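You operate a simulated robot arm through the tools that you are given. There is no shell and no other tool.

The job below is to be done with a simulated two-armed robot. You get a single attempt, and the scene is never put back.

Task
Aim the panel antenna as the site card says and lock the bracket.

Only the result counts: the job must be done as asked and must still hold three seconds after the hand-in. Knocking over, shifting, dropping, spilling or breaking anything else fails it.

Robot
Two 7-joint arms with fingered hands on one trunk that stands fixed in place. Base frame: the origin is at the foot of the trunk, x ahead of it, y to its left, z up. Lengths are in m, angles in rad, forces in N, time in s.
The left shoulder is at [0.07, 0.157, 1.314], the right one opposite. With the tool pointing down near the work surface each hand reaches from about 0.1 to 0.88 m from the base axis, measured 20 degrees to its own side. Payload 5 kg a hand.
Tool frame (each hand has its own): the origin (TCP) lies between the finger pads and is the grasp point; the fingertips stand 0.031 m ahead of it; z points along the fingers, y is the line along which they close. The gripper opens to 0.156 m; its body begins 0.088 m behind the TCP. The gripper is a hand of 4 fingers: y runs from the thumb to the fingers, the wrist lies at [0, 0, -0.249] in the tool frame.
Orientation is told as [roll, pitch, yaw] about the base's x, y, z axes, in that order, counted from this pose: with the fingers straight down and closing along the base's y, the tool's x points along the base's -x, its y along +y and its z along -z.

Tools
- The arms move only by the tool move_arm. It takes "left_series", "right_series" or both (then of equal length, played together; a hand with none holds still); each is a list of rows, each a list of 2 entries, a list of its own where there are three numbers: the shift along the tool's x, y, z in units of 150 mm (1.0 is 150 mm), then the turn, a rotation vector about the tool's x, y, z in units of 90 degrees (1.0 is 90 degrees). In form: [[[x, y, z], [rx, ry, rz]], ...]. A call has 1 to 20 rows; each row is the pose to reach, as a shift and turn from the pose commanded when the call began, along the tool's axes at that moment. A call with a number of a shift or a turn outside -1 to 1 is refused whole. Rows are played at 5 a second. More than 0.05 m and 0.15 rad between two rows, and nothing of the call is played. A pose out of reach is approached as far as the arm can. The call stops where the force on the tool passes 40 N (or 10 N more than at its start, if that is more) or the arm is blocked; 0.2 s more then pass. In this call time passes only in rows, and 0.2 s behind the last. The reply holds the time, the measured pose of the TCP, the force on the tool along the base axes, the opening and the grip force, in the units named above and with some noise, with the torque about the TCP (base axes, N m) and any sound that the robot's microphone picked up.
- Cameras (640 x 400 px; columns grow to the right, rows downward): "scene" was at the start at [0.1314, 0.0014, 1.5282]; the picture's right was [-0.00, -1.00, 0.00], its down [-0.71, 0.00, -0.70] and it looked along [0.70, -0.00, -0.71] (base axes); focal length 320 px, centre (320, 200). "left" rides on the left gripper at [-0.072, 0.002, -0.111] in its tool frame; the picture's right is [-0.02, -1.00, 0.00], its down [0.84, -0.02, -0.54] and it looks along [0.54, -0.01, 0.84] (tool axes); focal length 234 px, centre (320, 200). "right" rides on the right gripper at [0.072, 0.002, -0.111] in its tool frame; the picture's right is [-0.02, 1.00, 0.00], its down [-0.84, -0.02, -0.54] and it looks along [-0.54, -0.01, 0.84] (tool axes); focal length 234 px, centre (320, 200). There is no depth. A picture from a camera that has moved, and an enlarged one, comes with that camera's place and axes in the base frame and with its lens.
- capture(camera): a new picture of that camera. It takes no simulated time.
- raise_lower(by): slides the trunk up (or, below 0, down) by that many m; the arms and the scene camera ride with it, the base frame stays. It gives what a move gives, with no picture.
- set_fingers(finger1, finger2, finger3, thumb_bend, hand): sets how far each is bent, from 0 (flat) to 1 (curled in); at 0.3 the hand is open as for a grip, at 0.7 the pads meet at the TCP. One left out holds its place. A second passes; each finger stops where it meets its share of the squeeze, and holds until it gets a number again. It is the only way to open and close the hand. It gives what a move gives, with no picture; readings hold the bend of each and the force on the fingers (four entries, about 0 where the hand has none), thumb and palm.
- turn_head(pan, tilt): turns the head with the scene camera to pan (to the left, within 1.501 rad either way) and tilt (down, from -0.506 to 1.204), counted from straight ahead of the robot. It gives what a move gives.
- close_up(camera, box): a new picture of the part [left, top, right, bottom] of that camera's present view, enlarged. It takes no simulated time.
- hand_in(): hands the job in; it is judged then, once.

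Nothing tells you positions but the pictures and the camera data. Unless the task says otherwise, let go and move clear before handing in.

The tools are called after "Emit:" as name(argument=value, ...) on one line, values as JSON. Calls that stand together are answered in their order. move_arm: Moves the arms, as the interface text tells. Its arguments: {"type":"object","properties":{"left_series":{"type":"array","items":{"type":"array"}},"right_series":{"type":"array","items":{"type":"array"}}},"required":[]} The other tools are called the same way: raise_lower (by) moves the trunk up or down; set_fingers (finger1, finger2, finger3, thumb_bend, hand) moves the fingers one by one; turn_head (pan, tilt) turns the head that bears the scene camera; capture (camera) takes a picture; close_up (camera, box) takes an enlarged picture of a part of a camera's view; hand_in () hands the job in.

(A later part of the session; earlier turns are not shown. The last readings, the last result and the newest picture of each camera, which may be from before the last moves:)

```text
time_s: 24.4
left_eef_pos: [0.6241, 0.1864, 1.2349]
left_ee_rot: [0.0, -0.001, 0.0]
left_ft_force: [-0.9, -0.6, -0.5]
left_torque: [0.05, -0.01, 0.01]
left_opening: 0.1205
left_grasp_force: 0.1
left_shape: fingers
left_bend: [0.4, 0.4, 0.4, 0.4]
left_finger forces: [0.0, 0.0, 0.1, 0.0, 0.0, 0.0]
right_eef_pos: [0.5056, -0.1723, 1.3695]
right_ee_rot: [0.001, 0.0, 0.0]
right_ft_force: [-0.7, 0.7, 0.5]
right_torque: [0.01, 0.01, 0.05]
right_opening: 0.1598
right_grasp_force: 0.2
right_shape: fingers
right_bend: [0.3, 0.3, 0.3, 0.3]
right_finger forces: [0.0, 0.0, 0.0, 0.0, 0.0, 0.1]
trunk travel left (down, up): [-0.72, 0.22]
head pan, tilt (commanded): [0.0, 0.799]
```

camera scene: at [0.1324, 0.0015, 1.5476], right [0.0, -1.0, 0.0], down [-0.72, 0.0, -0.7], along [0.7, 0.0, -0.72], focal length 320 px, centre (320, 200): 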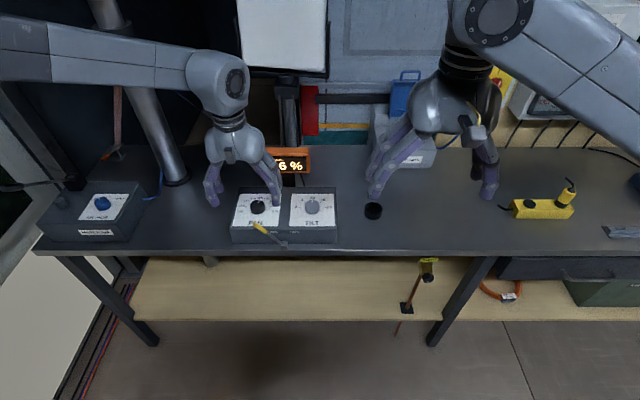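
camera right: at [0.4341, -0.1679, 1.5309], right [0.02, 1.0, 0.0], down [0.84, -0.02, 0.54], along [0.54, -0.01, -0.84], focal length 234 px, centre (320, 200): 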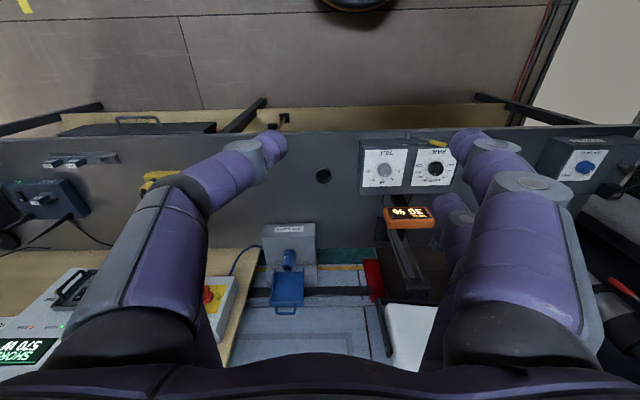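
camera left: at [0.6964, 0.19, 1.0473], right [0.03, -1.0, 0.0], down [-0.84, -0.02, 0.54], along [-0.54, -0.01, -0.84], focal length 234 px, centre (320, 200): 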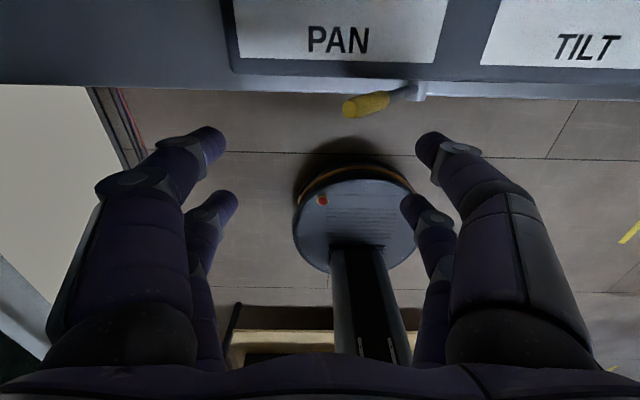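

Both hands are clear now. I'll lower the trunk 0.25 m and look again.

Emit:
raise_lower(by=-0.25)

Emit:
capture(camera="scene")

Emit:
capture(camera="left")

```text
time_s: 26.9
left_eef_pos: [0.6235, 0.1858, 0.9853]
left_ee_rot: [0.001, 0.0, 0.0]
left_ft_force: [0.0, -0.2, 0.0]
left_torque: [0.04, 0.0, -0.04]
left_opening: 0.1204
left_grasp_force: 0.1
left_shape: fingers
left_bend: [0.4, 0.4, 0.4, 0.4]
left_finger forces: [0.1, 0.0, 0.0, 0.1, 0.0, 0.0]
right_eef_pos: [0.5066, -0.1704, 1.1209]
right_ee_rot: [0.0, 0.0, -0.001]
right_ft_force: [0.4, 0.0, 0.5]
right_torque: [0.03, 0.02, -0.05]
right_opening: 0.1598
right_grasp_force: 0.1
right_shape: fingers
right_bend: [0.3, 0.3, 0.3, 0.3]
right_finger forces: [0.1, 0.1, 0.0, 0.0, 0.1, 0.1]
trunk travel left (down, up): [-0.47, 0.47]
head pan, tilt (commanded): [0.0, 0.799]
```

```text
taken
camera scene: at [0.1309, 0.0015, 1.2977], right [0.0, -1.0, 0.0], down [-0.72, 0.0, -0.7], along [0.7, 0.0, -0.72], focal length 320 px, centre (320, 200)
```

scene: 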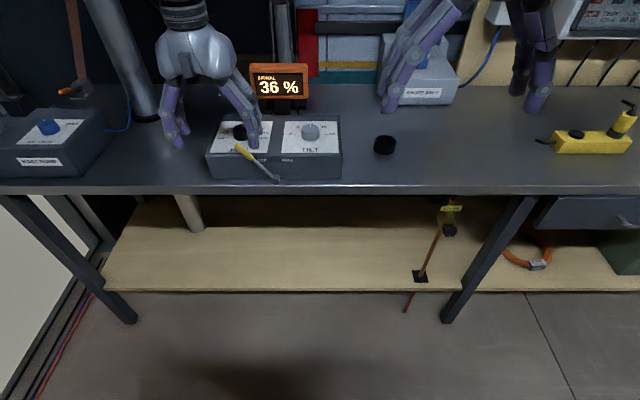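

```text
taken
camera left: at [0.6959, 0.1886, 1.096], right [0.02, -1.0, 0.0], down [-0.84, -0.02, 0.54], along [-0.54, -0.01, -0.84], focal length 234 px, centre (320, 200)
```

left: 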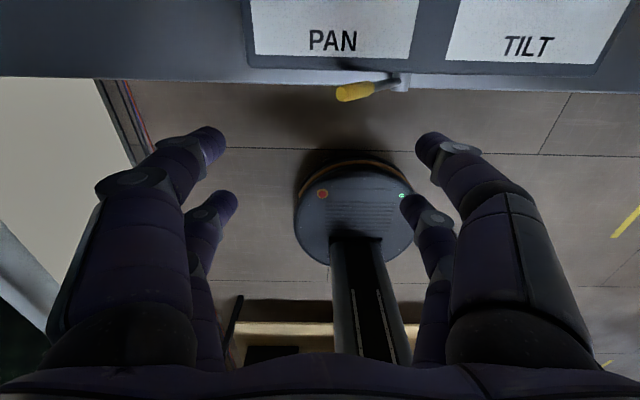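

The lever tip checks out at about [0.67, 0.17, 0.90] from this view too. I'll shift the left hand over it, then descend.

Emit:
move_arm(left_series=[[[-0.09, -0.07, 0], [0, 0, 0]], [[-0.18, -0.14, 0], [0, 0, 0]], [[-0.18, -0.14, 0.18], [0, 0, 0]], [[-0.18, -0.14, 0.34], [0, 0, 0]], [[-0.18, -0.14, 0.45], [0, 0, 0]], [[-0.18, -0.14, 0.54], [0, 0, 0]]])

Emit:
capture(camera="left")

Emit:
close_up(camera="scene", box=[150, 50, 350, 200])

```text
time_s: 28.3
left_eef_pos: [0.6511, 0.1656, 0.904]
left_ee_rot: [-0.001, 0.0, 0.001]
left_ft_force: [-0.7, 0.2, 0.0]
left_torque: [-0.01, 0.01, -0.02]
left_opening: 0.1204
left_grasp_force: 0.2
left_shape: fingers
left_bend: [0.4, 0.4, 0.4, 0.4]
left_finger forces: [0.1, 0.0, 0.0, 0.1, 0.3, 0.0]
right_eef_pos: [0.5053, -0.1706, 1.1192]
right_ee_rot: [0.0, 0.001, 0.0]
right_ft_force: [0.6, -0.1, 0.2]
right_torque: [-0.03, -0.01, -0.01]
right_opening: 0.1598
right_grasp_force: 0.1
right_shape: fingers
right_bend: [0.3, 0.3, 0.3, 0.3]
right_finger forces: [0.0, 0.0, 0.0, 0.1, 0.1, 0.0]
trunk travel left (down, up): [-0.47, 0.47]
head pan, tilt (commanded): [0.0, 0.799]
```

```text
taken
camera left: at [0.7232, 0.1678, 1.0148], right [0.03, -1.0, 0.0], down [-0.84, -0.02, 0.54], along [-0.54, -0.01, -0.84], focal length 234 px, centre (320, 200)
```

left: 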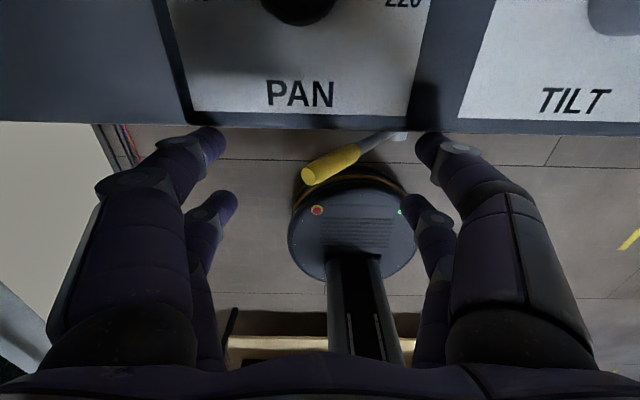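

```text
2.67 times, centred on (250, 125) of scene
camera zoom: at [0.1314, 0.0016, 1.2976], right [0.0, -1.0, 0.0], down [-0.72, 0.0, -0.7], along [0.7, 0.0, -0.72], focal length 854 px, centre (507, 400)
```

zoom: 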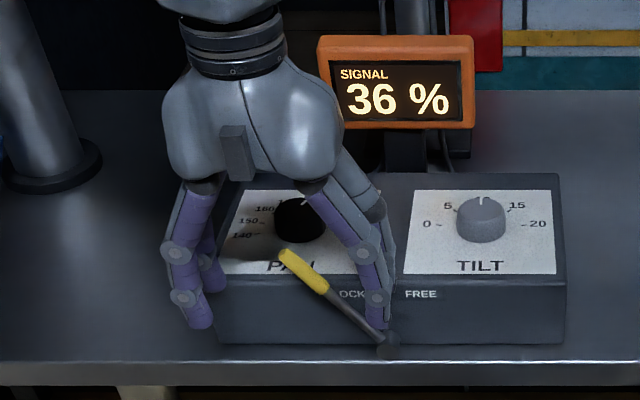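

The lever's yellow end sits between the near finger pair. I'll narrow the gap a bit without gripping, then sweep toward −y to swing the lever.

Emit:
set_fingers(hand="left", finger1=0.56, finger2=0.56, finger3=0.56, thumb_bend=0.56)

Emit:
move_arm(left_series=[[[0, -0.07, 0], [0, 0, 0]], [[0, -0.14, 0], [0, 0, 0]], [[0, -0.21, 0], [0, 0, 0]], [[0, -0.28, 0], [0, 0, 0]], [[0, -0.35, 0], [0, 0, 0]]])

Emit:
capture(camera="left")

Emit:
close_up(camera="scene", box=[150, 50, 350, 200])

```text
time_s: 29.3
left_eef_pos: [0.6508, 0.1659, 0.9037]
left_ee_rot: [0.0, -0.001, 0.001]
left_ft_force: [-0.3, -0.9, 0.4]
left_torque: [-0.04, 0.03, -0.01]
left_opening: 0.0581
left_grasp_force: 0.3
left_shape: fingers
left_bend: [0.56, 0.56, 0.56, 0.56]
left_finger forces: [0.5, 0.1, 0.0, 0.0, 0.5, 0.0]
right_eef_pos: [0.5069, -0.171, 1.1196]
right_ee_rot: [-0.001, 0.001, 0.0]
right_ft_force: [-0.2, 0.5, -0.3]
right_torque: [0.02, -0.03, -0.01]
right_opening: 0.1598
right_grasp_force: 0.1
right_shape: fingers
right_bend: [0.3, 0.3, 0.3, 0.3]
right_finger forces: [0.1, 0.0, 0.0, 0.0, 0.0, 0.1]
trunk travel left (down, up): [-0.47, 0.47]
head pan, tilt (commanded): [0.0, 0.799]
```

```text
time_s: 30.5
left_eef_pos: [0.6511, 0.1132, 0.9055]
left_ee_rot: [-0.002, -0.001, 0.003]
left_ft_force: [-0.9, 1.2, 1.1]
left_torque: [0.06, 0.0, 0.05]
left_opening: 0.0588
left_grasp_force: 1.4
left_shape: fingers
left_bend: [0.55, 0.56, 0.56, 0.56]
left_finger forces: [1.6, 0.0, 0.0, 0.0, 0.5, 0.0]
right_eef_pos: [0.5063, -0.1708, 1.118]
right_ee_rot: [0.0, 0.0, -0.002]
right_ft_force: [0.5, 0.1, 0.9]
right_torque: [-0.01, -0.02, -0.05]
right_opening: 0.1597
right_grasp_force: 0.1
right_shape: fingers
right_bend: [0.3, 0.3, 0.3, 0.3]
right_finger forces: [0.1, 0.0, 0.1, 0.2, 0.0, 0.0]
trunk travel left (down, up): [-0.47, 0.47]
head pan, tilt (commanded): [0.0, 0.799]
```

```text
taken
camera left: at [0.7228, 0.1152, 1.0152], right [0.03, -1.0, 0.0], down [-0.84, -0.02, 0.54], along [-0.54, -0.01, -0.84], focal length 234 px, centre (320, 200)
```

left: 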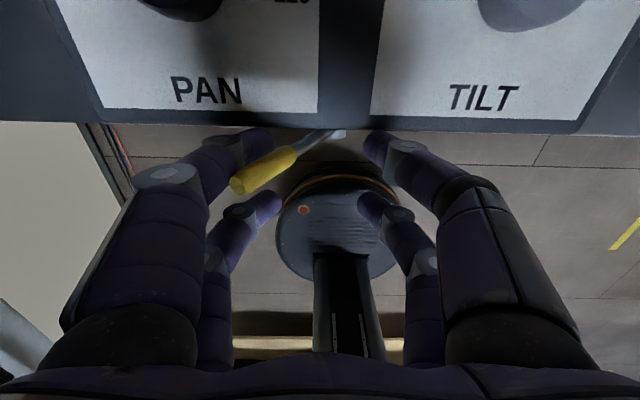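

```text
2.67 times, centred on (250, 125) of scene
camera zoom: at [0.1311, 0.0015, 1.2976], right [0.0, -1.0, 0.0], down [-0.72, 0.0, -0.7], along [0.7, 0.0, -0.72], focal length 854 px, centre (507, 400)
```

zoom: 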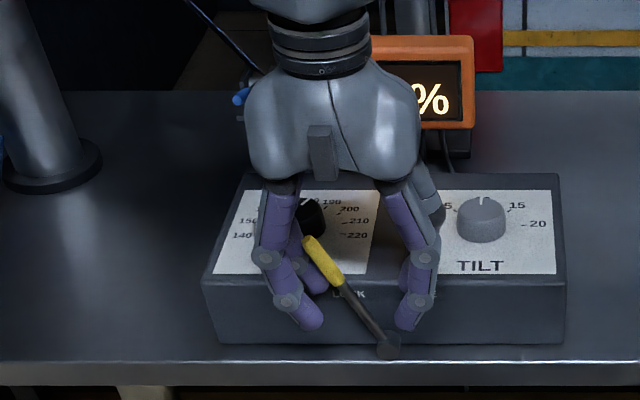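

The lever is moving with light contact on finger1. I'll carry on with the sweep.

Emit:
move_arm(left_series=[[[0, -0.07, 0], [0, 0, 0]], [[0, -0.14, 0], [0, 0, 0]], [[0, -0.21, 0], [0, 0, 0]], [[0, -0.28, 0], [0, 0, 0]]])

Emit:
capture(camera="left")

Emit:
close_up(camera="scene", box=[150, 50, 350, 200])

```text
time_s: 31.5
left_eef_pos: [0.6399, 0.0847, 0.9046]
left_ee_rot: [-0.003, -0.002, -0.001]
left_ft_force: [0.0, 0.4, -0.1]
left_torque: [0.02, 0.04, -0.01]
left_opening: 0.0577
left_grasp_force: 0.8
left_shape: fingers
left_bend: [0.55, 0.56, 0.56, 0.56]
left_finger forces: [0.2, 0.0, 0.0, 0.0, 0.0, 0.1]
left hand out of reach, approached as far as the arm can: row 3, 4
right_eef_pos: [0.5066, -0.1708, 1.1196]
right_ee_rot: [0.001, 0.0, 0.002]
right_ft_force: [0.0, 0.1, 0.3]
right_torque: [0.02, 0.01, -0.02]
right_opening: 0.1596
right_grasp_force: 0.1
right_shape: fingers
right_bend: [0.3, 0.3, 0.3, 0.3]
right_finger forces: [0.0, 0.0, 0.0, 0.0, 0.0, 0.0]
trunk travel left (down, up): [-0.47, 0.47]
head pan, tilt (commanded): [0.0, 0.799]
```

```text
taken
camera left: at [0.711, 0.0863, 1.0171], right [0.02, -1.0, 0.0], down [-0.84, -0.02, 0.54], along [-0.54, -0.01, -0.84], focal length 234 px, centre (320, 200)
```

left: 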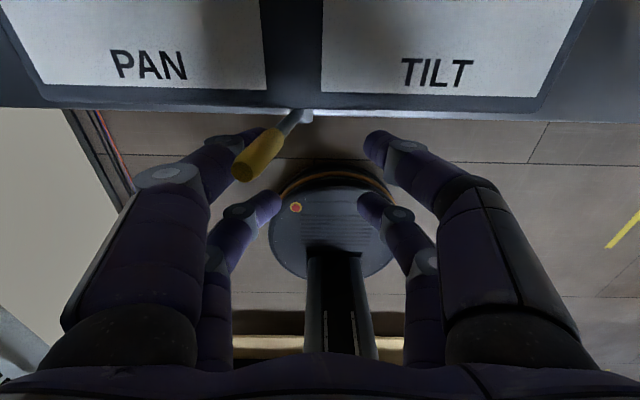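

```text
2.67 times, centred on (250, 125) of scene
camera zoom: at [0.1311, 0.0014, 1.2976], right [0.0, -1.0, 0.0], down [-0.72, 0.0, -0.7], along [0.7, 0.0, -0.72], focal length 854 px, centre (507, 400)
```

zoom: 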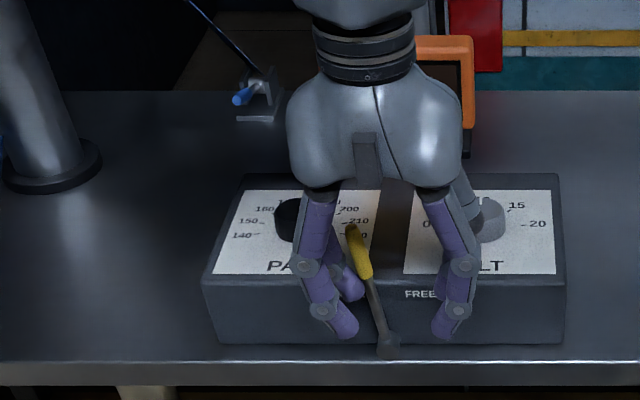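

The left arm hit its reach limit partway, with the lever now about 15° left of vertical. I'll lift straight up off the lever and test reach with a different hand yaw in free air.

Emit:
move_arm(left_series=[[[0, 0, -0.2], [0, 0, 0]], [[0, 0, -0.4], [0, 0, 0]], [[0, 0, -0.6], [0, 0, 0]], [[0, 0, -0.8], [0, 0, 0]]])

Emit:
move_arm(left_series=[[[0, 0, 0], [0, 0, 0.09]], [[0, 0, 0], [0, 0, 0.18]], [[0, 0, 0], [0, 0, 0.27]], [[0, 0, 0], [0, 0, 0.36]], [[-0.1, 0, 0], [0, 0, 0.44]], [[-0.2, 0, 0], [0, 0, 0.44]], [[-0.3, 0, 0], [0, 0, 0.44]], [[-0.5, 0, 0], [0, 0, 0.44]], [[-0.7, 0, 0], [0, 0, 0.44]]])

Emit:
capture(camera="scene")

```text
time_s: 32.5
left_eef_pos: [0.6364, 0.0876, 1.0256]
left_ee_rot: [-0.001, -0.004, -0.001]
left_ft_force: [-1.0, 0.4, -0.1]
left_torque: [0.01, -0.01, -0.02]
left_opening: 0.0575
left_grasp_force: 0.1
left_shape: fingers
left_bend: [0.56, 0.56, 0.56, 0.56]
left_finger forces: [0.0, 0.0, 0.0, 0.0, 0.0, 0.0]
left hand out of reach, approached as far as the arm can: row 4
right_eef_pos: [0.5055, -0.1713, 1.12]
right_ee_rot: [0.001, 0.0, 0.0]
right_ft_force: [0.2, 0.1, 0.5]
right_torque: [0.0, -0.03, -0.03]
right_opening: 0.1594
right_grasp_force: 0.1
right_shape: fingers
right_bend: [0.3, 0.3, 0.3, 0.3]
right_finger forces: [0.0, 0.1, 0.1, 0.0, 0.0, 0.0]
trunk travel left (down, up): [-0.47, 0.47]
head pan, tilt (commanded): [0.0, 0.799]
```

```text
time_s: 34.5
left_eef_pos: [0.6857, 0.1335, 1.0126]
left_ee_rot: [0.0, -0.003, -0.691]
left_ft_force: [-0.1, -0.4, -1.2]
left_torque: [-0.01, 0.03, -0.01]
left_opening: 0.057
left_grasp_force: 0.0
left_shape: fingers
left_bend: [0.56, 0.56, 0.56, 0.56]
left_finger forces: [0.0, 0.0, 0.1, 0.1, 0.1, 0.0]
left hand out of reach, approached as far as the arm can: row 5, 6, 7, 8, 9
right_eef_pos: [0.5058, -0.1702, 1.1204]
right_ee_rot: [-0.001, 0.0, 0.0]
right_ft_force: [-0.3, -0.1, 0.4]
right_torque: [-0.02, 0.01, -0.04]
right_opening: 0.1596
right_grasp_force: 0.0
right_shape: fingers
right_bend: [0.3, 0.3, 0.3, 0.3]
right_finger forces: [0.0, 0.1, 0.1, 0.1, 0.0, 0.0]
trunk travel left (down, up): [-0.47, 0.47]
head pan, tilt (commanded): [0.0, 0.799]
```

```text
taken
camera scene: at [0.1314, 0.0019, 1.2976], right [0.0, -1.0, 0.0], down [-0.72, 0.0, -0.7], along [0.7, 0.0, -0.72], focal length 320 px, centre (320, 200)
```

scene: 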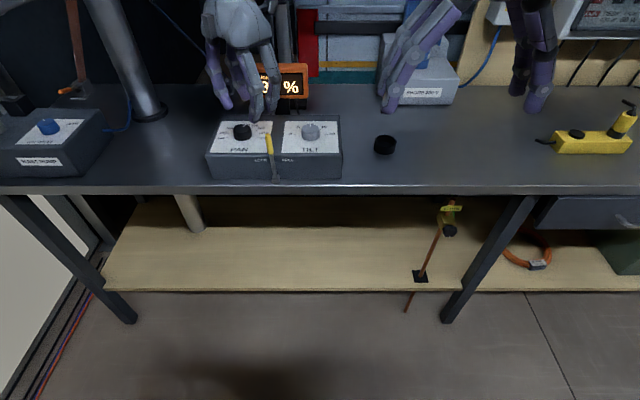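

Even at −0.69 rad yaw the reach is tight in this arm posture, so a joint limit seems to be binding. I'll explore in free air by swinging to the arm's own side, reaching out there, and then coming back in.

Emit:
move_arm(left_series=[[[0.05, 0.2, -0.1], [0, 0, 0]], [[0.1, 0.4, -0.2], [0, 0, 0]], [[0.15, 0.6, -0.2], [0, 0, 0]], [[0.2, 0.87, -0.2], [0, 0, 0]]])

Emit:
move_arm(left_series=[[[0, 0, 0], [0, 0, -0.09]], [[0, 0, 0], [0, 0, -0.18]], [[0, 0, 0], [0, 0, -0.27]], [[0, 0, 0], [0, 0, -0.36]], [[0, 0, 0], [0, 0, -0.44]]])

Emit:
capture(camera="scene")

```text
time_s: 35.5
left_eef_pos: [0.7463, 0.2553, 1.0418]
left_ee_rot: [-0.001, -0.001, -0.691]
left_ft_force: [0.2, 0.0, -0.5]
left_torque: [-0.03, 0.01, 0.01]
left_opening: 0.0572
left_grasp_force: 0.1
left_shape: fingers
left_bend: [0.56, 0.56, 0.56, 0.56]
left_finger forces: [0.1, 0.0, 0.0, 0.0, 0.1, 0.0]
right_eef_pos: [0.5067, -0.1686, 1.1201]
right_ee_rot: [-0.003, 0.002, 0.002]
right_ft_force: [-0.6, -0.2, -0.6]
right_torque: [-0.01, 0.02, 0.04]
right_opening: 0.1601
right_grasp_force: 0.0
right_shape: fingers
right_bend: [0.3, 0.3, 0.3, 0.3]
right_finger forces: [0.0, 0.0, 0.0, 0.0, 0.0, 0.0]
trunk travel left (down, up): [-0.47, 0.47]
head pan, tilt (commanded): [0.0, 0.799]
```

```text
time_s: 36.7
left_eef_pos: [0.7455, 0.253, 1.0437]
left_ee_rot: [0.001, 0.0, 0.002]
left_ft_force: [-1.0, 0.3, 1.1]
left_torque: [0.03, -0.01, 0.02]
left_opening: 0.0573
left_grasp_force: 0.0
left_shape: fingers
left_bend: [0.56, 0.56, 0.56, 0.56]
left_finger forces: [0.0, 0.1, 0.0, 0.1, 0.0, 0.0]
right_eef_pos: [0.5061, -0.1714, 1.1209]
right_ee_rot: [-0.001, 0.0, 0.0]
right_ft_force: [-0.1, -0.7, -0.6]
right_torque: [0.0, -0.01, 0.02]
right_opening: 0.1599
right_grasp_force: 0.1
right_shape: fingers
right_bend: [0.3, 0.3, 0.3, 0.3]
right_finger forces: [0.0, 0.0, 0.1, 0.1, 0.0, 0.0]
trunk travel left (down, up): [-0.47, 0.47]
head pan, tilt (commanded): [0.0, 0.799]
```

```text
taken
camera scene: at [0.131, 0.0014, 1.2976], right [0.0, -1.0, 0.0], down [-0.72, 0.0, -0.7], along [0.7, 0.0, -0.72], focal length 320 px, centre (320, 200)
```

scene: 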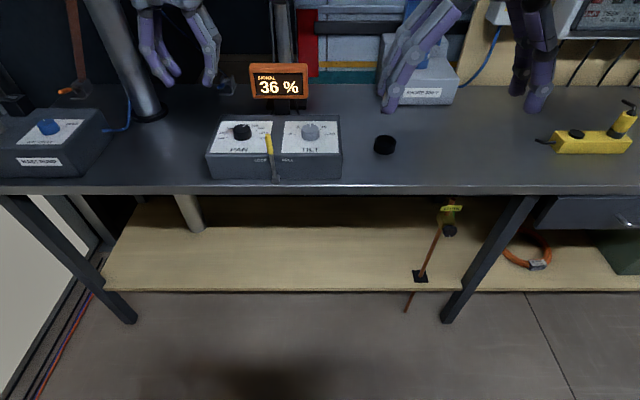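

At y≈0.25 the arm reaches x≈0.75 easily, so the limit is in reaching inward. I'll slide inward slowly at this height to find it.

Emit:
move_arm(left_series=[[[0, -0.17, 0], [0, 0, 0]], [[0, -0.34, 0], [0, 0, 0]], [[0, -0.51, 0], [0, 0, 0]], [[0, -0.68, 0], [0, 0, 0]], [[0, -0.85, 0], [0, 0, 0]], [[0, -1.0, 0], [0, 0, 0]]])

Emit:
move_arm(left_series=[[[0, 0, 0], [0, 0, -0.09]], [[0, 0, 0], [0, 0, -0.18]], [[0, 0, 0], [0, 0, -0.27]], [[0, 0, 0], [0, 0, -0.36]], [[0, 0, 0], [0, 0, -0.44]], [[0, 0, 0], [0, 0, -0.5]]])

```text
time_s: 38.1
left_eef_pos: [0.6925, 0.149, 1.0323]
left_ee_rot: [-0.002, -0.002, 0.002]
left_ft_force: [0.1, -0.3, -0.2]
left_torque: [-0.01, 0.0, 0.0]
left_opening: 0.0569
left_grasp_force: 0.1
left_shape: fingers
left_bend: [0.56, 0.56, 0.56, 0.56]
left_finger forces: [0.1, 0.0, 0.1, 0.1, 0.0, 0.0]
left hand out of reach, approached as far as the arm can: row 1, 2, 3, 4, 5, 6
right_eef_pos: [0.5056, -0.1712, 1.12]
right_ee_rot: [0.001, 0.002, -0.002]
right_ft_force: [-0.2, 0.5, -0.4]
right_torque: [0.0, -0.01, -0.03]
right_opening: 0.1597
right_grasp_force: 0.0
right_shape: fingers
right_bend: [0.3, 0.3, 0.3, 0.3]
right_finger forces: [0.1, 0.1, 0.0, 0.0, 0.1, 0.0]
trunk travel left (down, up): [-0.47, 0.47]
head pan, tilt (commanded): [0.0, 0.799]
```

```text
time_s: 39.5
left_eef_pos: [0.6917, 0.1502, 1.032]
left_ee_rot: [-0.002, 0.001, 0.787]
left_ft_force: [0.1, 0.2, 0.3]
left_torque: [0.01, 0.02, -0.02]
left_opening: 0.0572
left_grasp_force: 0.0
left_shape: fingers
left_bend: [0.56, 0.56, 0.56, 0.56]
left_finger forces: [0.0, 0.0, 0.1, 0.0, 0.0, 0.0]
right_eef_pos: [0.5066, -0.1715, 1.1207]
right_ee_rot: [0.0, 0.0, 0.001]
right_ft_force: [0.4, -0.9, -0.6]
right_torque: [-0.02, -0.04, 0.0]
right_opening: 0.1597
right_grasp_force: 0.1
right_shape: fingers
right_bend: [0.3, 0.3, 0.3, 0.3]
right_finger forces: [0.0, 0.0, 0.0, 0.0, 0.0, 0.1]
trunk travel left (down, up): [-0.47, 0.47]
head pan, tilt (commanded): [0.0, 0.799]
```

The inward boundary fits a limited elbow position, and yaw hardly matters. Tilting the hand so the wrist stays back and outward should help, so I'll test a 25° tilt in free air and then reach toward the box.

Emit:
move_arm(left_series=[[[0, 0, 0], [0, 0, 0.09]], [[0, 0, 0], [0, 0, 0.18]], [[0, 0, 0], [0, 0, 0.27]], [[0, 0, 0], [0, 0, 0.36]], [[0, 0, 0], [0, 0, 0.44]], [[0, 0, 0], [0, 0, 0.5]]])

Emit:
move_arm(left_series=[[[0, 0, 0], [0.05, -0.07, 0]], [[0, 0, 0], [0.1, -0.14, 0]], [[0, 0, 0], [0.167, -0.222, 0]], [[0, 0, 0], [0.167, -0.222, 0]]])

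Emit:
capture(camera="left")

```text
time_s: 40.9
left_eef_pos: [0.6928, 0.1498, 1.0312]
left_ee_rot: [-0.001, 0.0, -0.002]
left_ft_force: [0.6, -0.4, 0.4]
left_torque: [-0.01, -0.04, -0.01]
left_opening: 0.0572
left_grasp_force: 0.1
left_shape: fingers
left_bend: [0.56, 0.56, 0.56, 0.56]
left_finger forces: [0.0, 0.0, 0.0, 0.1, 0.0, 0.1]
right_eef_pos: [0.5062, -0.1711, 1.1199]
right_ee_rot: [0.001, 0.0, 0.0]
right_ft_force: [-0.3, 0.1, -0.2]
right_torque: [0.0, 0.0, 0.01]
right_opening: 0.1596
right_grasp_force: 0.1
right_shape: fingers
right_bend: [0.3, 0.3, 0.3, 0.3]
right_finger forces: [0.1, 0.1, 0.1, 0.0, 0.1, 0.0]
trunk travel left (down, up): [-0.47, 0.47]
head pan, tilt (commanded): [0.0, 0.799]
```

```text
refused: row 3 steps farther than a row can; nothing moved
```

```text
taken
camera left: at [0.7643, 0.1525, 1.1429], right [0.02, -1.0, 0.0], down [-0.84, -0.02, 0.54], along [-0.54, -0.01, -0.84], focal length 234 px, centre (320, 200)
```

left: 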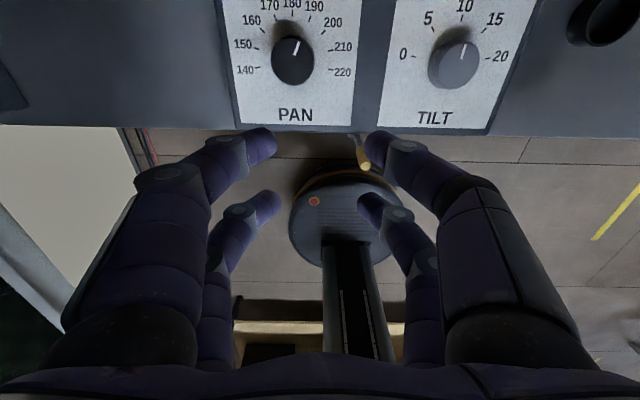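

This left-camera view shows the dials well, so I'll enlarge it and redo the tilt with finer rows.

Emit:
close_up(camera="left", box=[220, 0, 520, 130])

Emit:
move_arm(left_series=[[[0, 0, 0], [0.045, -0.06, 0]], [[0, 0, 0], [0.09, -0.12, 0]], [[0, 0, 0], [0.135, -0.18, 0]], [[0, 0, 0], [0.167, -0.222, 0]]])

```text
2.13 times, centred on (370, 65) of left
camera zoom: at [0.7643, 0.1525, 1.1429], right [0.02, -1.0, 0.0], down [-0.84, -0.02, 0.54], along [-0.54, -0.01, -0.84], focal length 500 px, centre (213, 488)
```

zoom: 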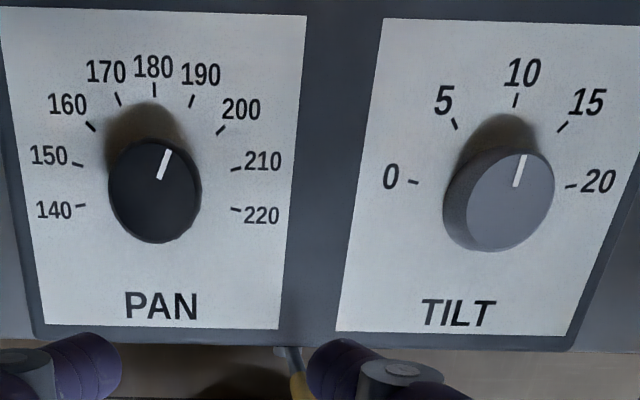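

```text
time_s: 41.9
left_eef_pos: [0.6934, 0.1521, 1.0305]
left_ee_rot: [-0.275, -0.345, 0.049]
left_ft_force: [-0.6, 0.5, 0.5]
left_torque: [-0.01, -0.03, -0.04]
left_opening: 0.0573
left_grasp_force: 0.1
left_shape: fingers
left_bend: [0.56, 0.56, 0.56, 0.56]
left_finger forces: [0.0, 0.1, 0.0, 0.0, 0.0, 0.1]
right_eef_pos: [0.5069, -0.1705, 1.1206]
right_ee_rot: [0.001, 0.0, -0.001]
right_ft_force: [-0.2, 0.4, 0.4]
right_torque: [-0.04, 0.01, -0.01]
right_opening: 0.1596
right_grasp_force: 0.1
right_shape: fingers
right_bend: [0.3, 0.3, 0.3, 0.3]
right_finger forces: [0.1, 0.0, 0.1, 0.1, 0.0, 0.0]
trunk travel left (down, up): [-0.47, 0.47]
head pan, tilt (commanded): [0.0, 0.799]
```

The dial reads PAN ≈ 190 and TILT ≈ 10, with PAN ticks about 26–27° of knob per 10. The tilted pose is held, so I'll test reaching toward [0.76, 0.10] at safe height.

Emit:
move_arm(left_series=[[[-0.1, -0.075, 0.06], [0, 0, 0]], [[-0.2, -0.15, 0.12], [0, 0, 0]], [[-0.3, -0.225, 0.18], [0, 0, 0]], [[-0.424, -0.301, 0.242], [0, 0, 0]]])

Emit:
capture(camera="scene")

```text
time_s: 42.9
left_eef_pos: [0.7653, 0.099, 1.0301]
left_ee_rot: [-0.274, -0.344, 0.049]
left_ft_force: [0.8, -0.4, 0.7]
left_torque: [0.01, 0.04, -0.01]
left_opening: 0.057
left_grasp_force: 0.0
left_shape: fingers
left_bend: [0.56, 0.56, 0.56, 0.56]
left_finger forces: [0.1, 0.0, 0.0, 0.1, 0.0, 0.0]
right_eef_pos: [0.5069, -0.1718, 1.1185]
right_ee_rot: [0.0, 0.001, -0.001]
right_ft_force: [0.0, -0.1, 0.0]
right_torque: [-0.02, 0.09, -0.02]
right_opening: 0.1597
right_grasp_force: 0.0
right_shape: fingers
right_bend: [0.3, 0.3, 0.3, 0.3]
right_finger forces: [0.0, 0.0, 0.1, 0.1, 0.1, 0.1]
trunk travel left (down, up): [-0.47, 0.47]
head pan, tilt (commanded): [0.0, 0.799]
```

```text
taken
camera scene: at [0.1329, 0.0014, 1.2974], right [0.0, -1.0, 0.0], down [-0.72, 0.0, -0.7], along [0.7, 0.0, -0.72], focal length 320 px, centre (320, 200)
```

scene: 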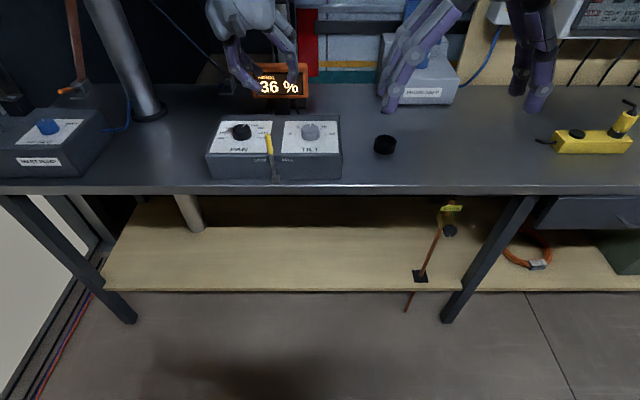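

Tilting works: the hand reached [0.765, 0.10]. I'll see whether it also reaches above the TILT knob at y≈0.024.

Emit:
move_arm(left_series=[[[0.006, -0.12, 0.03], [0, 0, 0]], [[0.011, -0.24, 0.06], [0, 0, 0]], [[0.017, -0.36, 0.095], [0, 0, 0]], [[0.022, -0.483, 0.127], [0, 0, 0]]])

Emit:
capture(camera="left")

```text
time_s: 43.9
left_eef_pos: [0.7478, 0.0454, 1.0273]
left_ee_rot: [-0.273, -0.344, 0.048]
left_ft_force: [0.2, -0.2, -1.0]
left_torque: [-0.02, 0.02, -0.01]
left_opening: 0.0573
left_grasp_force: 0.1
left_shape: fingers
left_bend: [0.56, 0.56, 0.56, 0.56]
left_finger forces: [0.0, 0.0, 0.0, 0.0, 0.0, 0.1]
left hand out of reach, approached as far as the arm can: row 3, 4
right_eef_pos: [0.5074, -0.1708, 1.1202]
right_ee_rot: [0.0, 0.0, 0.0]
right_ft_force: [-0.3, -0.7, 0.1]
right_torque: [0.0, 0.01, 0.01]
right_opening: 0.1597
right_grasp_force: 0.2
right_shape: fingers
right_bend: [0.3, 0.3, 0.3, 0.3]
right_finger forces: [0.0, 0.0, 0.0, 0.1, 0.0, 0.0]
trunk travel left (down, up): [-0.47, 0.47]
head pan, tilt (commanded): [0.0, 0.799]
```

```text
taken
camera left: at [0.7779, 0.0791, 1.1525], right [-0.02, -0.96, 0.26], down [-0.97, 0.08, 0.21], along [-0.23, -0.25, -0.94], focal length 234 px, centre (320, 200)
```

left: 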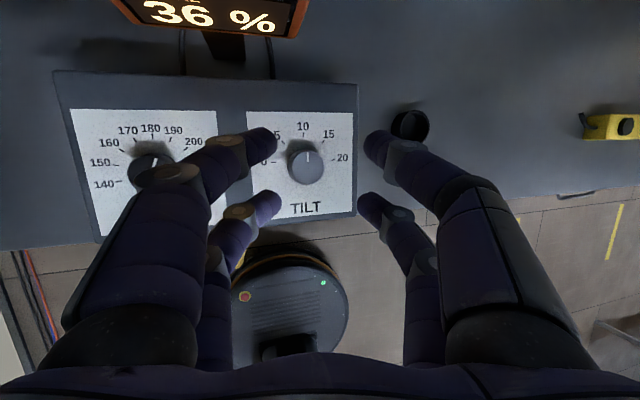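

The boundary needs a bit more tilt to reach TILT. Before that, I'll look at the left arm's posture to understand what limits it.

Emit:
turn_head(pan=0.9, tilt=0.1)

Emit:
capture(camera="scene")

Emit:
turn_head(pan=1.4, tilt=0.3)

Emit:
capture(camera="scene")

```text
time_s: 45.1
left_eef_pos: [0.7475, 0.0455, 1.0279]
left_ee_rot: [-0.273, -0.347, 0.049]
left_ft_force: [-0.2, 1.1, -0.1]
left_torque: [0.02, 0.0, 0.02]
left_opening: 0.0573
left_grasp_force: 0.2
left_shape: fingers
left_bend: [0.56, 0.56, 0.56, 0.56]
left_finger forces: [0.1, 0.0, 0.0, 0.0, 0.0, 0.1]
right_eef_pos: [0.5057, -0.1701, 1.1202]
right_ee_rot: [-0.001, 0.0, -0.001]
right_ft_force: [0.0, 1.1, 0.3]
right_torque: [0.0, 0.01, -0.03]
right_opening: 0.1598
right_grasp_force: 0.0
right_shape: fingers
right_bend: [0.3, 0.3, 0.3, 0.3]
right_finger forces: [0.1, 0.0, 0.0, 0.0, 0.1, 0.0]
trunk travel left (down, up): [-0.47, 0.47]
head pan, tilt (commanded): [0.901, 0.099]
```

```text
taken
camera scene: at [0.1077, 0.0736, 1.3606], right [0.78, -0.62, 0.0], down [-0.06, -0.08, -0.99], along [0.62, 0.78, -0.1], focal length 320 px, centre (320, 200)
```

scene: 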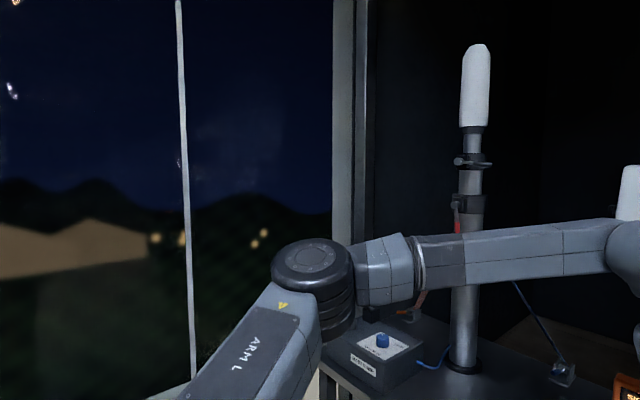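

```text
time_s: 46.1
left_eef_pos: [0.7479, 0.046, 1.0272]
left_ee_rot: [-0.273, -0.345, 0.049]
left_ft_force: [0.5, 0.3, 0.0]
left_torque: [0.0, 0.0, 0.01]
left_opening: 0.0569
left_grasp_force: 0.1
left_shape: fingers
left_bend: [0.56, 0.56, 0.56, 0.56]
left_finger forces: [0.0, 0.0, 0.1, 0.0, 0.0, 0.0]
right_eef_pos: [0.5061, -0.1711, 1.1196]
right_ee_rot: [-0.001, 0.0, 0.001]
right_ft_force: [-0.2, -0.6, 0.1]
right_torque: [0.01, 0.01, 0.02]
right_opening: 0.1597
right_grasp_force: 0.1
right_shape: fingers
right_bend: [0.3, 0.3, 0.3, 0.3]
right_finger forces: [0.1, 0.0, 0.0, 0.0, 0.0, 0.0]
trunk travel left (down, up): [-0.47, 0.47]
head pan, tilt (commanded): [1.4, 0.3]
```

```text
taken
camera scene: at [0.0665, 0.0935, 1.342], right [0.99, -0.17, 0.0], down [-0.05, -0.29, -0.96], along [0.16, 0.94, -0.3], focal length 320 px, centre (320, 200)
```

scene: 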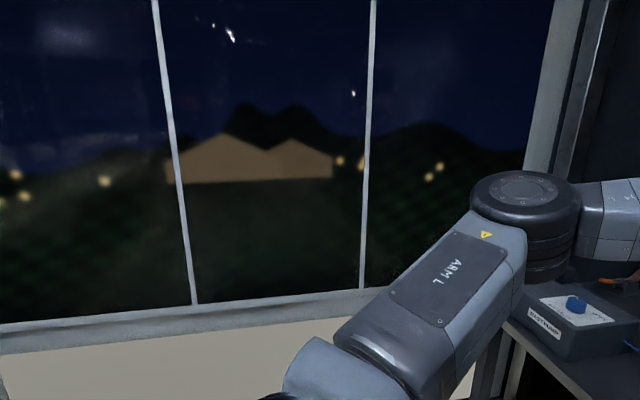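

The elbow sits out to the left and above the shoulder, and the limit depends only on wrist position. I'll test whether a higher hand relative to the trunk gives more inward reach.

Emit:
move_arm(left_series=[[[-0.085, -0.064, -0.227], [0, 0, 0]], [[-0.17, -0.127, -0.453], [0, 0, 0]], [[-0.254, -0.19, -0.68], [0, 0, 0]], [[-0.338, -0.254, -0.906], [0, 0, 0]]])

Emit:
move_arm(left_series=[[[-0.15, -0.15, 0.1], [0, 0, 0]], [[-0.299, -0.307, 0.197], [0, 0, 0]], [[-0.45, -0.46, 0.296], [0, 0, 0]], [[-0.598, -0.614, 0.395], [0, 0, 0]]])

```text
time_s: 47.1
left_eef_pos: [0.7339, 0.0602, 1.1128]
left_ee_rot: [-0.275, -0.345, 0.048]
left_ft_force: [-0.4, -0.5, -0.1]
left_torque: [0.0, 0.02, -0.02]
left_opening: 0.0572
left_grasp_force: 0.2
left_shape: fingers
left_bend: [0.56, 0.56, 0.56, 0.56]
left_finger forces: [0.0, 0.1, 0.0, 0.0, 0.0, 0.1]
left hand out of reach, approached as far as the arm can: row 1, 2, 3, 4
right_eef_pos: [0.5061, -0.1714, 1.1207]
right_ee_rot: [0.001, 0.0, -0.001]
right_ft_force: [-0.1, -0.4, -0.1]
right_torque: [-0.01, 0.02, 0.0]
right_opening: 0.1598
right_grasp_force: 0.1
right_shape: fingers
right_bend: [0.3, 0.3, 0.3, 0.3]
right_finger forces: [0.0, 0.0, 0.0, 0.1, 0.0, 0.0]
trunk travel left (down, up): [-0.47, 0.47]
head pan, tilt (commanded): [1.4, 0.3]
```

```text
time_s: 48.1
left_eef_pos: [0.7348, 0.0592, 1.1128]
left_ee_rot: [-0.273, -0.346, 0.05]
left_ft_force: [0.9, 0.3, 0.8]
left_torque: [-0.01, -0.01, -0.01]
left_opening: 0.0574
left_grasp_force: 0.1
left_shape: fingers
left_bend: [0.56, 0.56, 0.56, 0.56]
left_finger forces: [0.0, 0.0, 0.0, 0.0, 0.0, 0.0]
left hand out of reach, approached as far as the arm can: row 1, 2, 3, 4
right_eef_pos: [0.5059, -0.1707, 1.1196]
right_ee_rot: [-0.001, 0.0, 0.001]
right_ft_force: [0.0, -0.1, -0.6]
right_torque: [0.01, -0.03, -0.03]
right_opening: 0.1596
right_grasp_force: 0.1
right_shape: fingers
right_bend: [0.3, 0.3, 0.3, 0.3]
right_finger forces: [0.0, 0.0, 0.1, 0.0, 0.1, 0.1]
trunk travel left (down, up): [-0.47, 0.47]
head pan, tilt (commanded): [1.4, 0.3]
```

Going higher doesn't help. I'll check whether reach is longer on the arm's own side, to tell whether the elbow can move forward from there.

Emit:
move_arm(left_series=[[[-0.011, 0.24, -0.063], [0, 0, 0]], [[-0.022, 0.48, -0.127], [0, 0, 0]], [[-0.034, 0.72, -0.19], [0, 0, 0]], [[-0.045, 0.966, -0.254], [0, 0, 0]]])

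Emit:
move_arm(left_series=[[[-0.16, 0.17, 0.014], [0, 0, 0]], [[-0.33, 0.34, 0.028], [0, 0, 0]], [[-0.5, 0.5, 0.042], [0, 0, 0]], [[-0.657, 0.674, 0.056], [0, 0, 0]]])

Emit:
turn_head(pan=0.9, tilt=0.3)

Emit:
capture(camera="scene")

```text
time_s: 49.1
left_eef_pos: [0.7325, 0.2104, 1.1132]
left_ee_rot: [-0.275, -0.344, 0.05]
left_ft_force: [0.6, 0.1, 0.6]
left_torque: [-0.05, 0.01, -0.02]
left_opening: 0.0573
left_grasp_force: 0.1
left_shape: fingers
left_bend: [0.56, 0.56, 0.56, 0.56]
left_finger forces: [0.0, 0.0, 0.0, 0.0, 0.1, 0.0]
right_eef_pos: [0.5062, -0.1687, 1.1205]
right_ee_rot: [-0.002, 0.0, -0.001]
right_ft_force: [-0.4, 0.3, 0.7]
right_torque: [-0.01, -0.01, -0.03]
right_opening: 0.1601
right_grasp_force: 0.1
right_shape: fingers
right_bend: [0.3, 0.3, 0.3, 0.3]
right_finger forces: [0.1, 0.0, 0.0, 0.1, 0.1, 0.0]
trunk travel left (down, up): [-0.47, 0.47]
head pan, tilt (commanded): [1.4, 0.3]
```

```text
time_s: 50.1
left_eef_pos: [0.8347, 0.311, 1.1115]
left_ee_rot: [-0.273, -0.342, 0.052]
left_ft_force: [-0.2, 0.9, -0.3]
left_torque: [-0.04, 0.03, 0.0]
left_opening: 0.0575
left_grasp_force: 0.0
left_shape: fingers
left_bend: [0.56, 0.56, 0.56, 0.56]
left_finger forces: [0.0, 0.1, 0.0, 0.1, 0.0, 0.0]
right_eef_pos: [0.5079, -0.1689, 1.1186]
right_ee_rot: [-0.002, 0.0, 0.001]
right_ft_force: [0.1, 0.6, -0.2]
right_torque: [-0.05, 0.03, 0.03]
right_opening: 0.1597
right_grasp_force: 0.0
right_shape: fingers
right_bend: [0.3, 0.3, 0.3, 0.3]
right_finger forces: [0.0, 0.1, 0.0, 0.0, 0.0, 0.1]
trunk travel left (down, up): [-0.47, 0.47]
head pan, tilt (commanded): [1.4, 0.3]
```

```text
time_s: 51.0
left_eef_pos: [0.8333, 0.31, 1.1134]
left_ee_rot: [-0.272, -0.346, 0.049]
left_ft_force: [-0.9, 0.7, 0.2]
left_torque: [-0.01, -0.01, -0.01]
left_opening: 0.0571
left_grasp_force: 0.0
left_shape: fingers
left_bend: [0.56, 0.56, 0.56, 0.56]
left_finger forces: [0.0, 0.0, 0.0, 0.1, 0.1, 0.0]
right_eef_pos: [0.5059, -0.1701, 1.1212]
right_ee_rot: [-0.002, 0.0, 0.0]
right_ft_force: [-0.2, 0.8, -0.3]
right_torque: [0.0, 0.03, -0.02]
right_opening: 0.1596
right_grasp_force: 0.0
right_shape: fingers
right_bend: [0.3, 0.3, 0.3, 0.3]
right_finger forces: [0.1, 0.0, 0.1, 0.1, 0.0, 0.0]
trunk travel left (down, up): [-0.47, 0.47]
head pan, tilt (commanded): [0.901, 0.3]
```

```text
taken
camera scene: at [0.1086, 0.075, 1.342], right [0.78, -0.62, 0.0], down [-0.18, -0.23, -0.96], along [0.59, 0.75, -0.3], focal length 320 px, centre (320, 200)
```

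scene: 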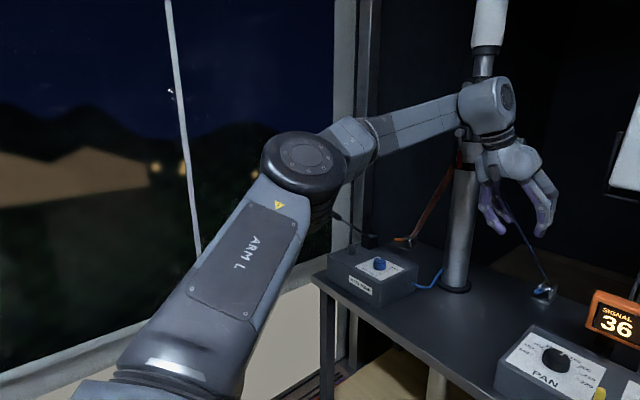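

The elbow position stays put at the limit, so the wrist must stay within about 0.455 m of roughly [0.32, 0.40] in plan. I'll therefore work with a tilted hand. The lever now stands about vertical, so I'll bring the tilted left hand over it to finish the swing to FREE.

Emit:
move_arm(left_series=[[[0.184, -0.147, 0.058], [0, 0, 0]], [[0.368, -0.294, 0.116], [0, 0, 0]], [[0.552, -0.441, 0.174], [0, 0, 0]], [[0.736, -0.588, 0.232], [0, 0, 0]]])

Emit:
move_arm(left_series=[[[0.184, -0.147, 0.058], [0, 0, 0]], [[0.368, -0.294, 0.116], [0, 0, 0]], [[0.552, -0.441, 0.174], [0, 0, 0]], [[0.736, -0.588, 0.232], [0, 0, 0]]])

Emit:
turn_head(pan=0.1, tilt=0.65)

Emit:
capture(camera="scene")

Emit:
capture(camera="left")

```text
time_s: 52.0
left_eef_pos: [0.7358, 0.211, 1.0694]
left_ee_rot: [-0.272, -0.344, 0.05]
left_ft_force: [-0.3, -0.1, -0.1]
left_torque: [0.04, -0.02, 0.02]
left_opening: 0.0574
left_grasp_force: 0.1
left_shape: fingers
left_bend: [0.56, 0.56, 0.56, 0.56]
left_finger forces: [0.0, 0.1, 0.1, 0.1, 0.1, 0.0]
right_eef_pos: [0.5046, -0.1716, 1.1201]
right_ee_rot: [0.0, 0.002, -0.001]
right_ft_force: [0.7, 0.4, -0.1]
right_torque: [0.01, -0.01, 0.01]
right_opening: 0.1594
right_grasp_force: 0.0
right_shape: fingers
right_bend: [0.3, 0.3, 0.3, 0.3]
right_finger forces: [0.0, 0.0, 0.0, 0.0, 0.1, 0.0]
trunk travel left (down, up): [-0.47, 0.47]
head pan, tilt (commanded): [0.901, 0.3]
```

```text
time_s: 53.0
left_eef_pos: [0.6404, 0.1112, 1.0213]
left_ee_rot: [-0.273, -0.348, 0.048]
left_ft_force: [0.0, -0.8, -0.3]
left_torque: [0.0, -0.01, 0.03]
left_opening: 0.0572
left_grasp_force: 0.0
left_shape: fingers
left_bend: [0.56, 0.56, 0.56, 0.56]
left_finger forces: [0.1, 0.0, 0.1, 0.0, 0.0, 0.0]
right_eef_pos: [0.5049, -0.1728, 1.1201]
right_ee_rot: [0.001, 0.001, -0.002]
right_ft_force: [0.1, -0.8, 0.5]
right_torque: [0.02, 0.0, -0.01]
right_opening: 0.1597
right_grasp_force: 0.0
right_shape: fingers
right_bend: [0.3, 0.3, 0.3, 0.3]
right_finger forces: [0.1, 0.1, 0.1, 0.0, 0.0, 0.1]
trunk travel left (down, up): [-0.47, 0.47]
head pan, tilt (commanded): [0.901, 0.3]
```

```text
time_s: 54.1
left_eef_pos: [0.6404, 0.1131, 1.0221]
left_ee_rot: [-0.274, -0.343, 0.05]
left_ft_force: [0.5, 0.5, 0.1]
left_torque: [0.01, 0.02, 0.0]
left_opening: 0.0573
left_grasp_force: 0.2
left_shape: fingers
left_bend: [0.56, 0.56, 0.56, 0.56]
left_finger forces: [0.0, 0.0, 0.0, 0.0, 0.1, 0.0]
right_eef_pos: [0.5059, -0.171, 1.1194]
right_ee_rot: [0.0, 0.0, 0.001]
right_ft_force: [-0.1, -0.4, 0.0]
right_torque: [-0.04, -0.01, 0.01]
right_opening: 0.1599
right_grasp_force: 0.0
right_shape: fingers
right_bend: [0.3, 0.3, 0.3, 0.3]
right_finger forces: [0.0, 0.0, 0.0, 0.0, 0.0, 0.0]
trunk travel left (down, up): [-0.47, 0.47]
head pan, tilt (commanded): [0.099, 0.649]
```

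```text
taken
camera scene: at [0.1369, 0.0103, 1.3102], right [0.1, -0.99, 0.0], down [-0.6, -0.06, -0.8], along [0.79, 0.08, -0.6], focal length 320 px, centre (320, 200)
```

scene: 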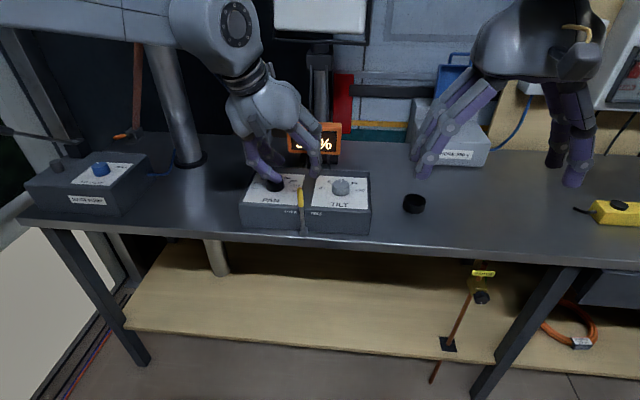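

```text
taken
camera left: at [0.671, 0.1462, 1.1458], right [-0.02, -0.96, 0.26], down [-0.97, 0.08, 0.22], along [-0.23, -0.25, -0.94], focal length 234 px, centre (320, 200)
```

left: 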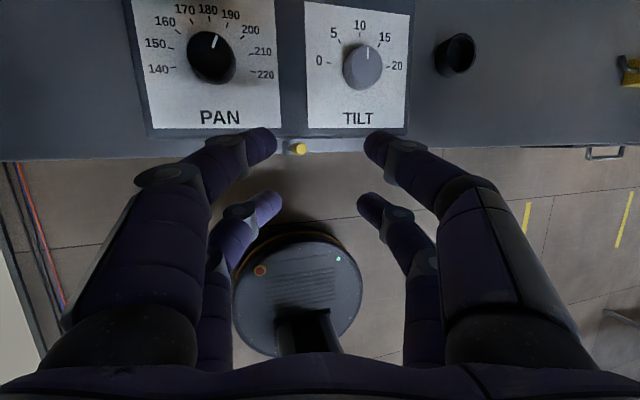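

The lever tip is seen at about [0.667, 0.108, 0.93], and after a straight descent it should lie between finger1 and thumb. I'll go down now.

Emit:
move_arm(left_series=[[[0.068, 0.051, 0.181], [0, 0, 0]], [[0.135, 0.102, 0.363], [0, 0, 0]], [[0.19, 0.142, 0.508], [0, 0, 0]], [[0.23, 0.173, 0.616], [0, 0, 0]], [[0.27, 0.203, 0.725], [0, 0, 0]]])

Emit:
capture(camera="left")

Emit:
close_up(camera="scene", box=[200, 100, 400, 240])

```text
time_s: 55.3
left_eef_pos: [0.6411, 0.1123, 0.9048]
left_ee_rot: [-0.275, -0.35, 0.051]
left_ft_force: [-0.6, 2.5, 11.7]
left_torque: [0.39, -0.47, 0.12]
left_opening: 0.0543
left_grasp_force: 5.4
left_shape: fingers
left_bend: [0.57, 0.56, 0.56, 0.56]
left_finger forces: [11.1, 0.0, 0.1, 0.0, 0.0, 0.0]
right_eef_pos: [0.5043, -0.1716, 1.1195]
right_ee_rot: [-0.001, -0.001, 0.002]
right_ft_force: [1.0, -0.5, 0.3]
right_torque: [0.02, -0.05, 0.0]
right_opening: 0.1596
right_grasp_force: 0.0
right_shape: fingers
right_bend: [0.3, 0.3, 0.3, 0.3]
right_finger forces: [0.1, 0.1, 0.1, 0.0, 0.0, 0.0]
trunk travel left (down, up): [-0.47, 0.47]
head pan, tilt (commanded): [0.099, 0.649]
```

```text
taken
camera left: at [0.6706, 0.1466, 1.0291], right [-0.02, -0.96, 0.26], down [-0.97, 0.08, 0.21], along [-0.22, -0.25, -0.94], focal length 234 px, centre (320, 200)
```

left: 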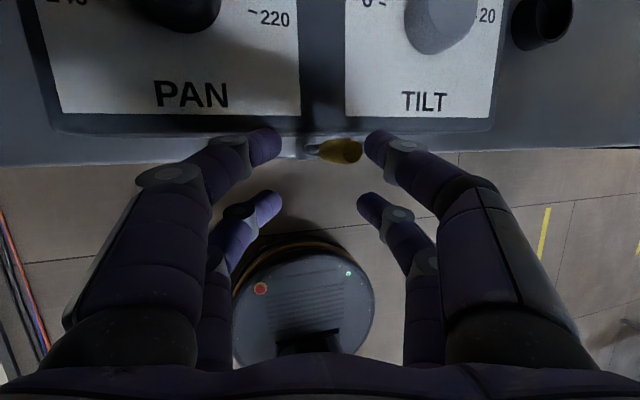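

```text
2.86 times, centred on (300, 170) of scene
camera zoom: at [0.1346, 0.0105, 1.3108], right [0.1, -0.99, 0.0], down [-0.6, -0.06, -0.8], along [0.79, 0.08, -0.6], focal length 914 px, centre (377, 286)
```

zoom: 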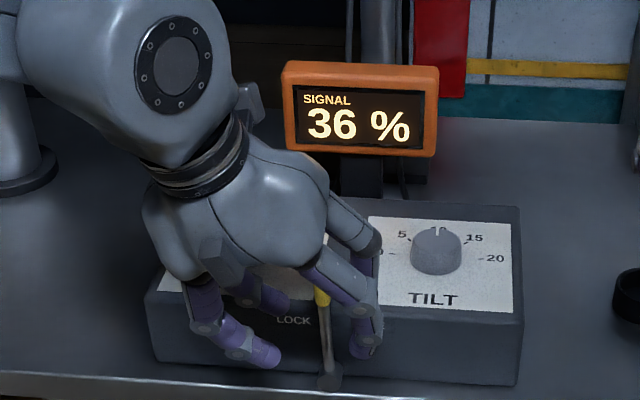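

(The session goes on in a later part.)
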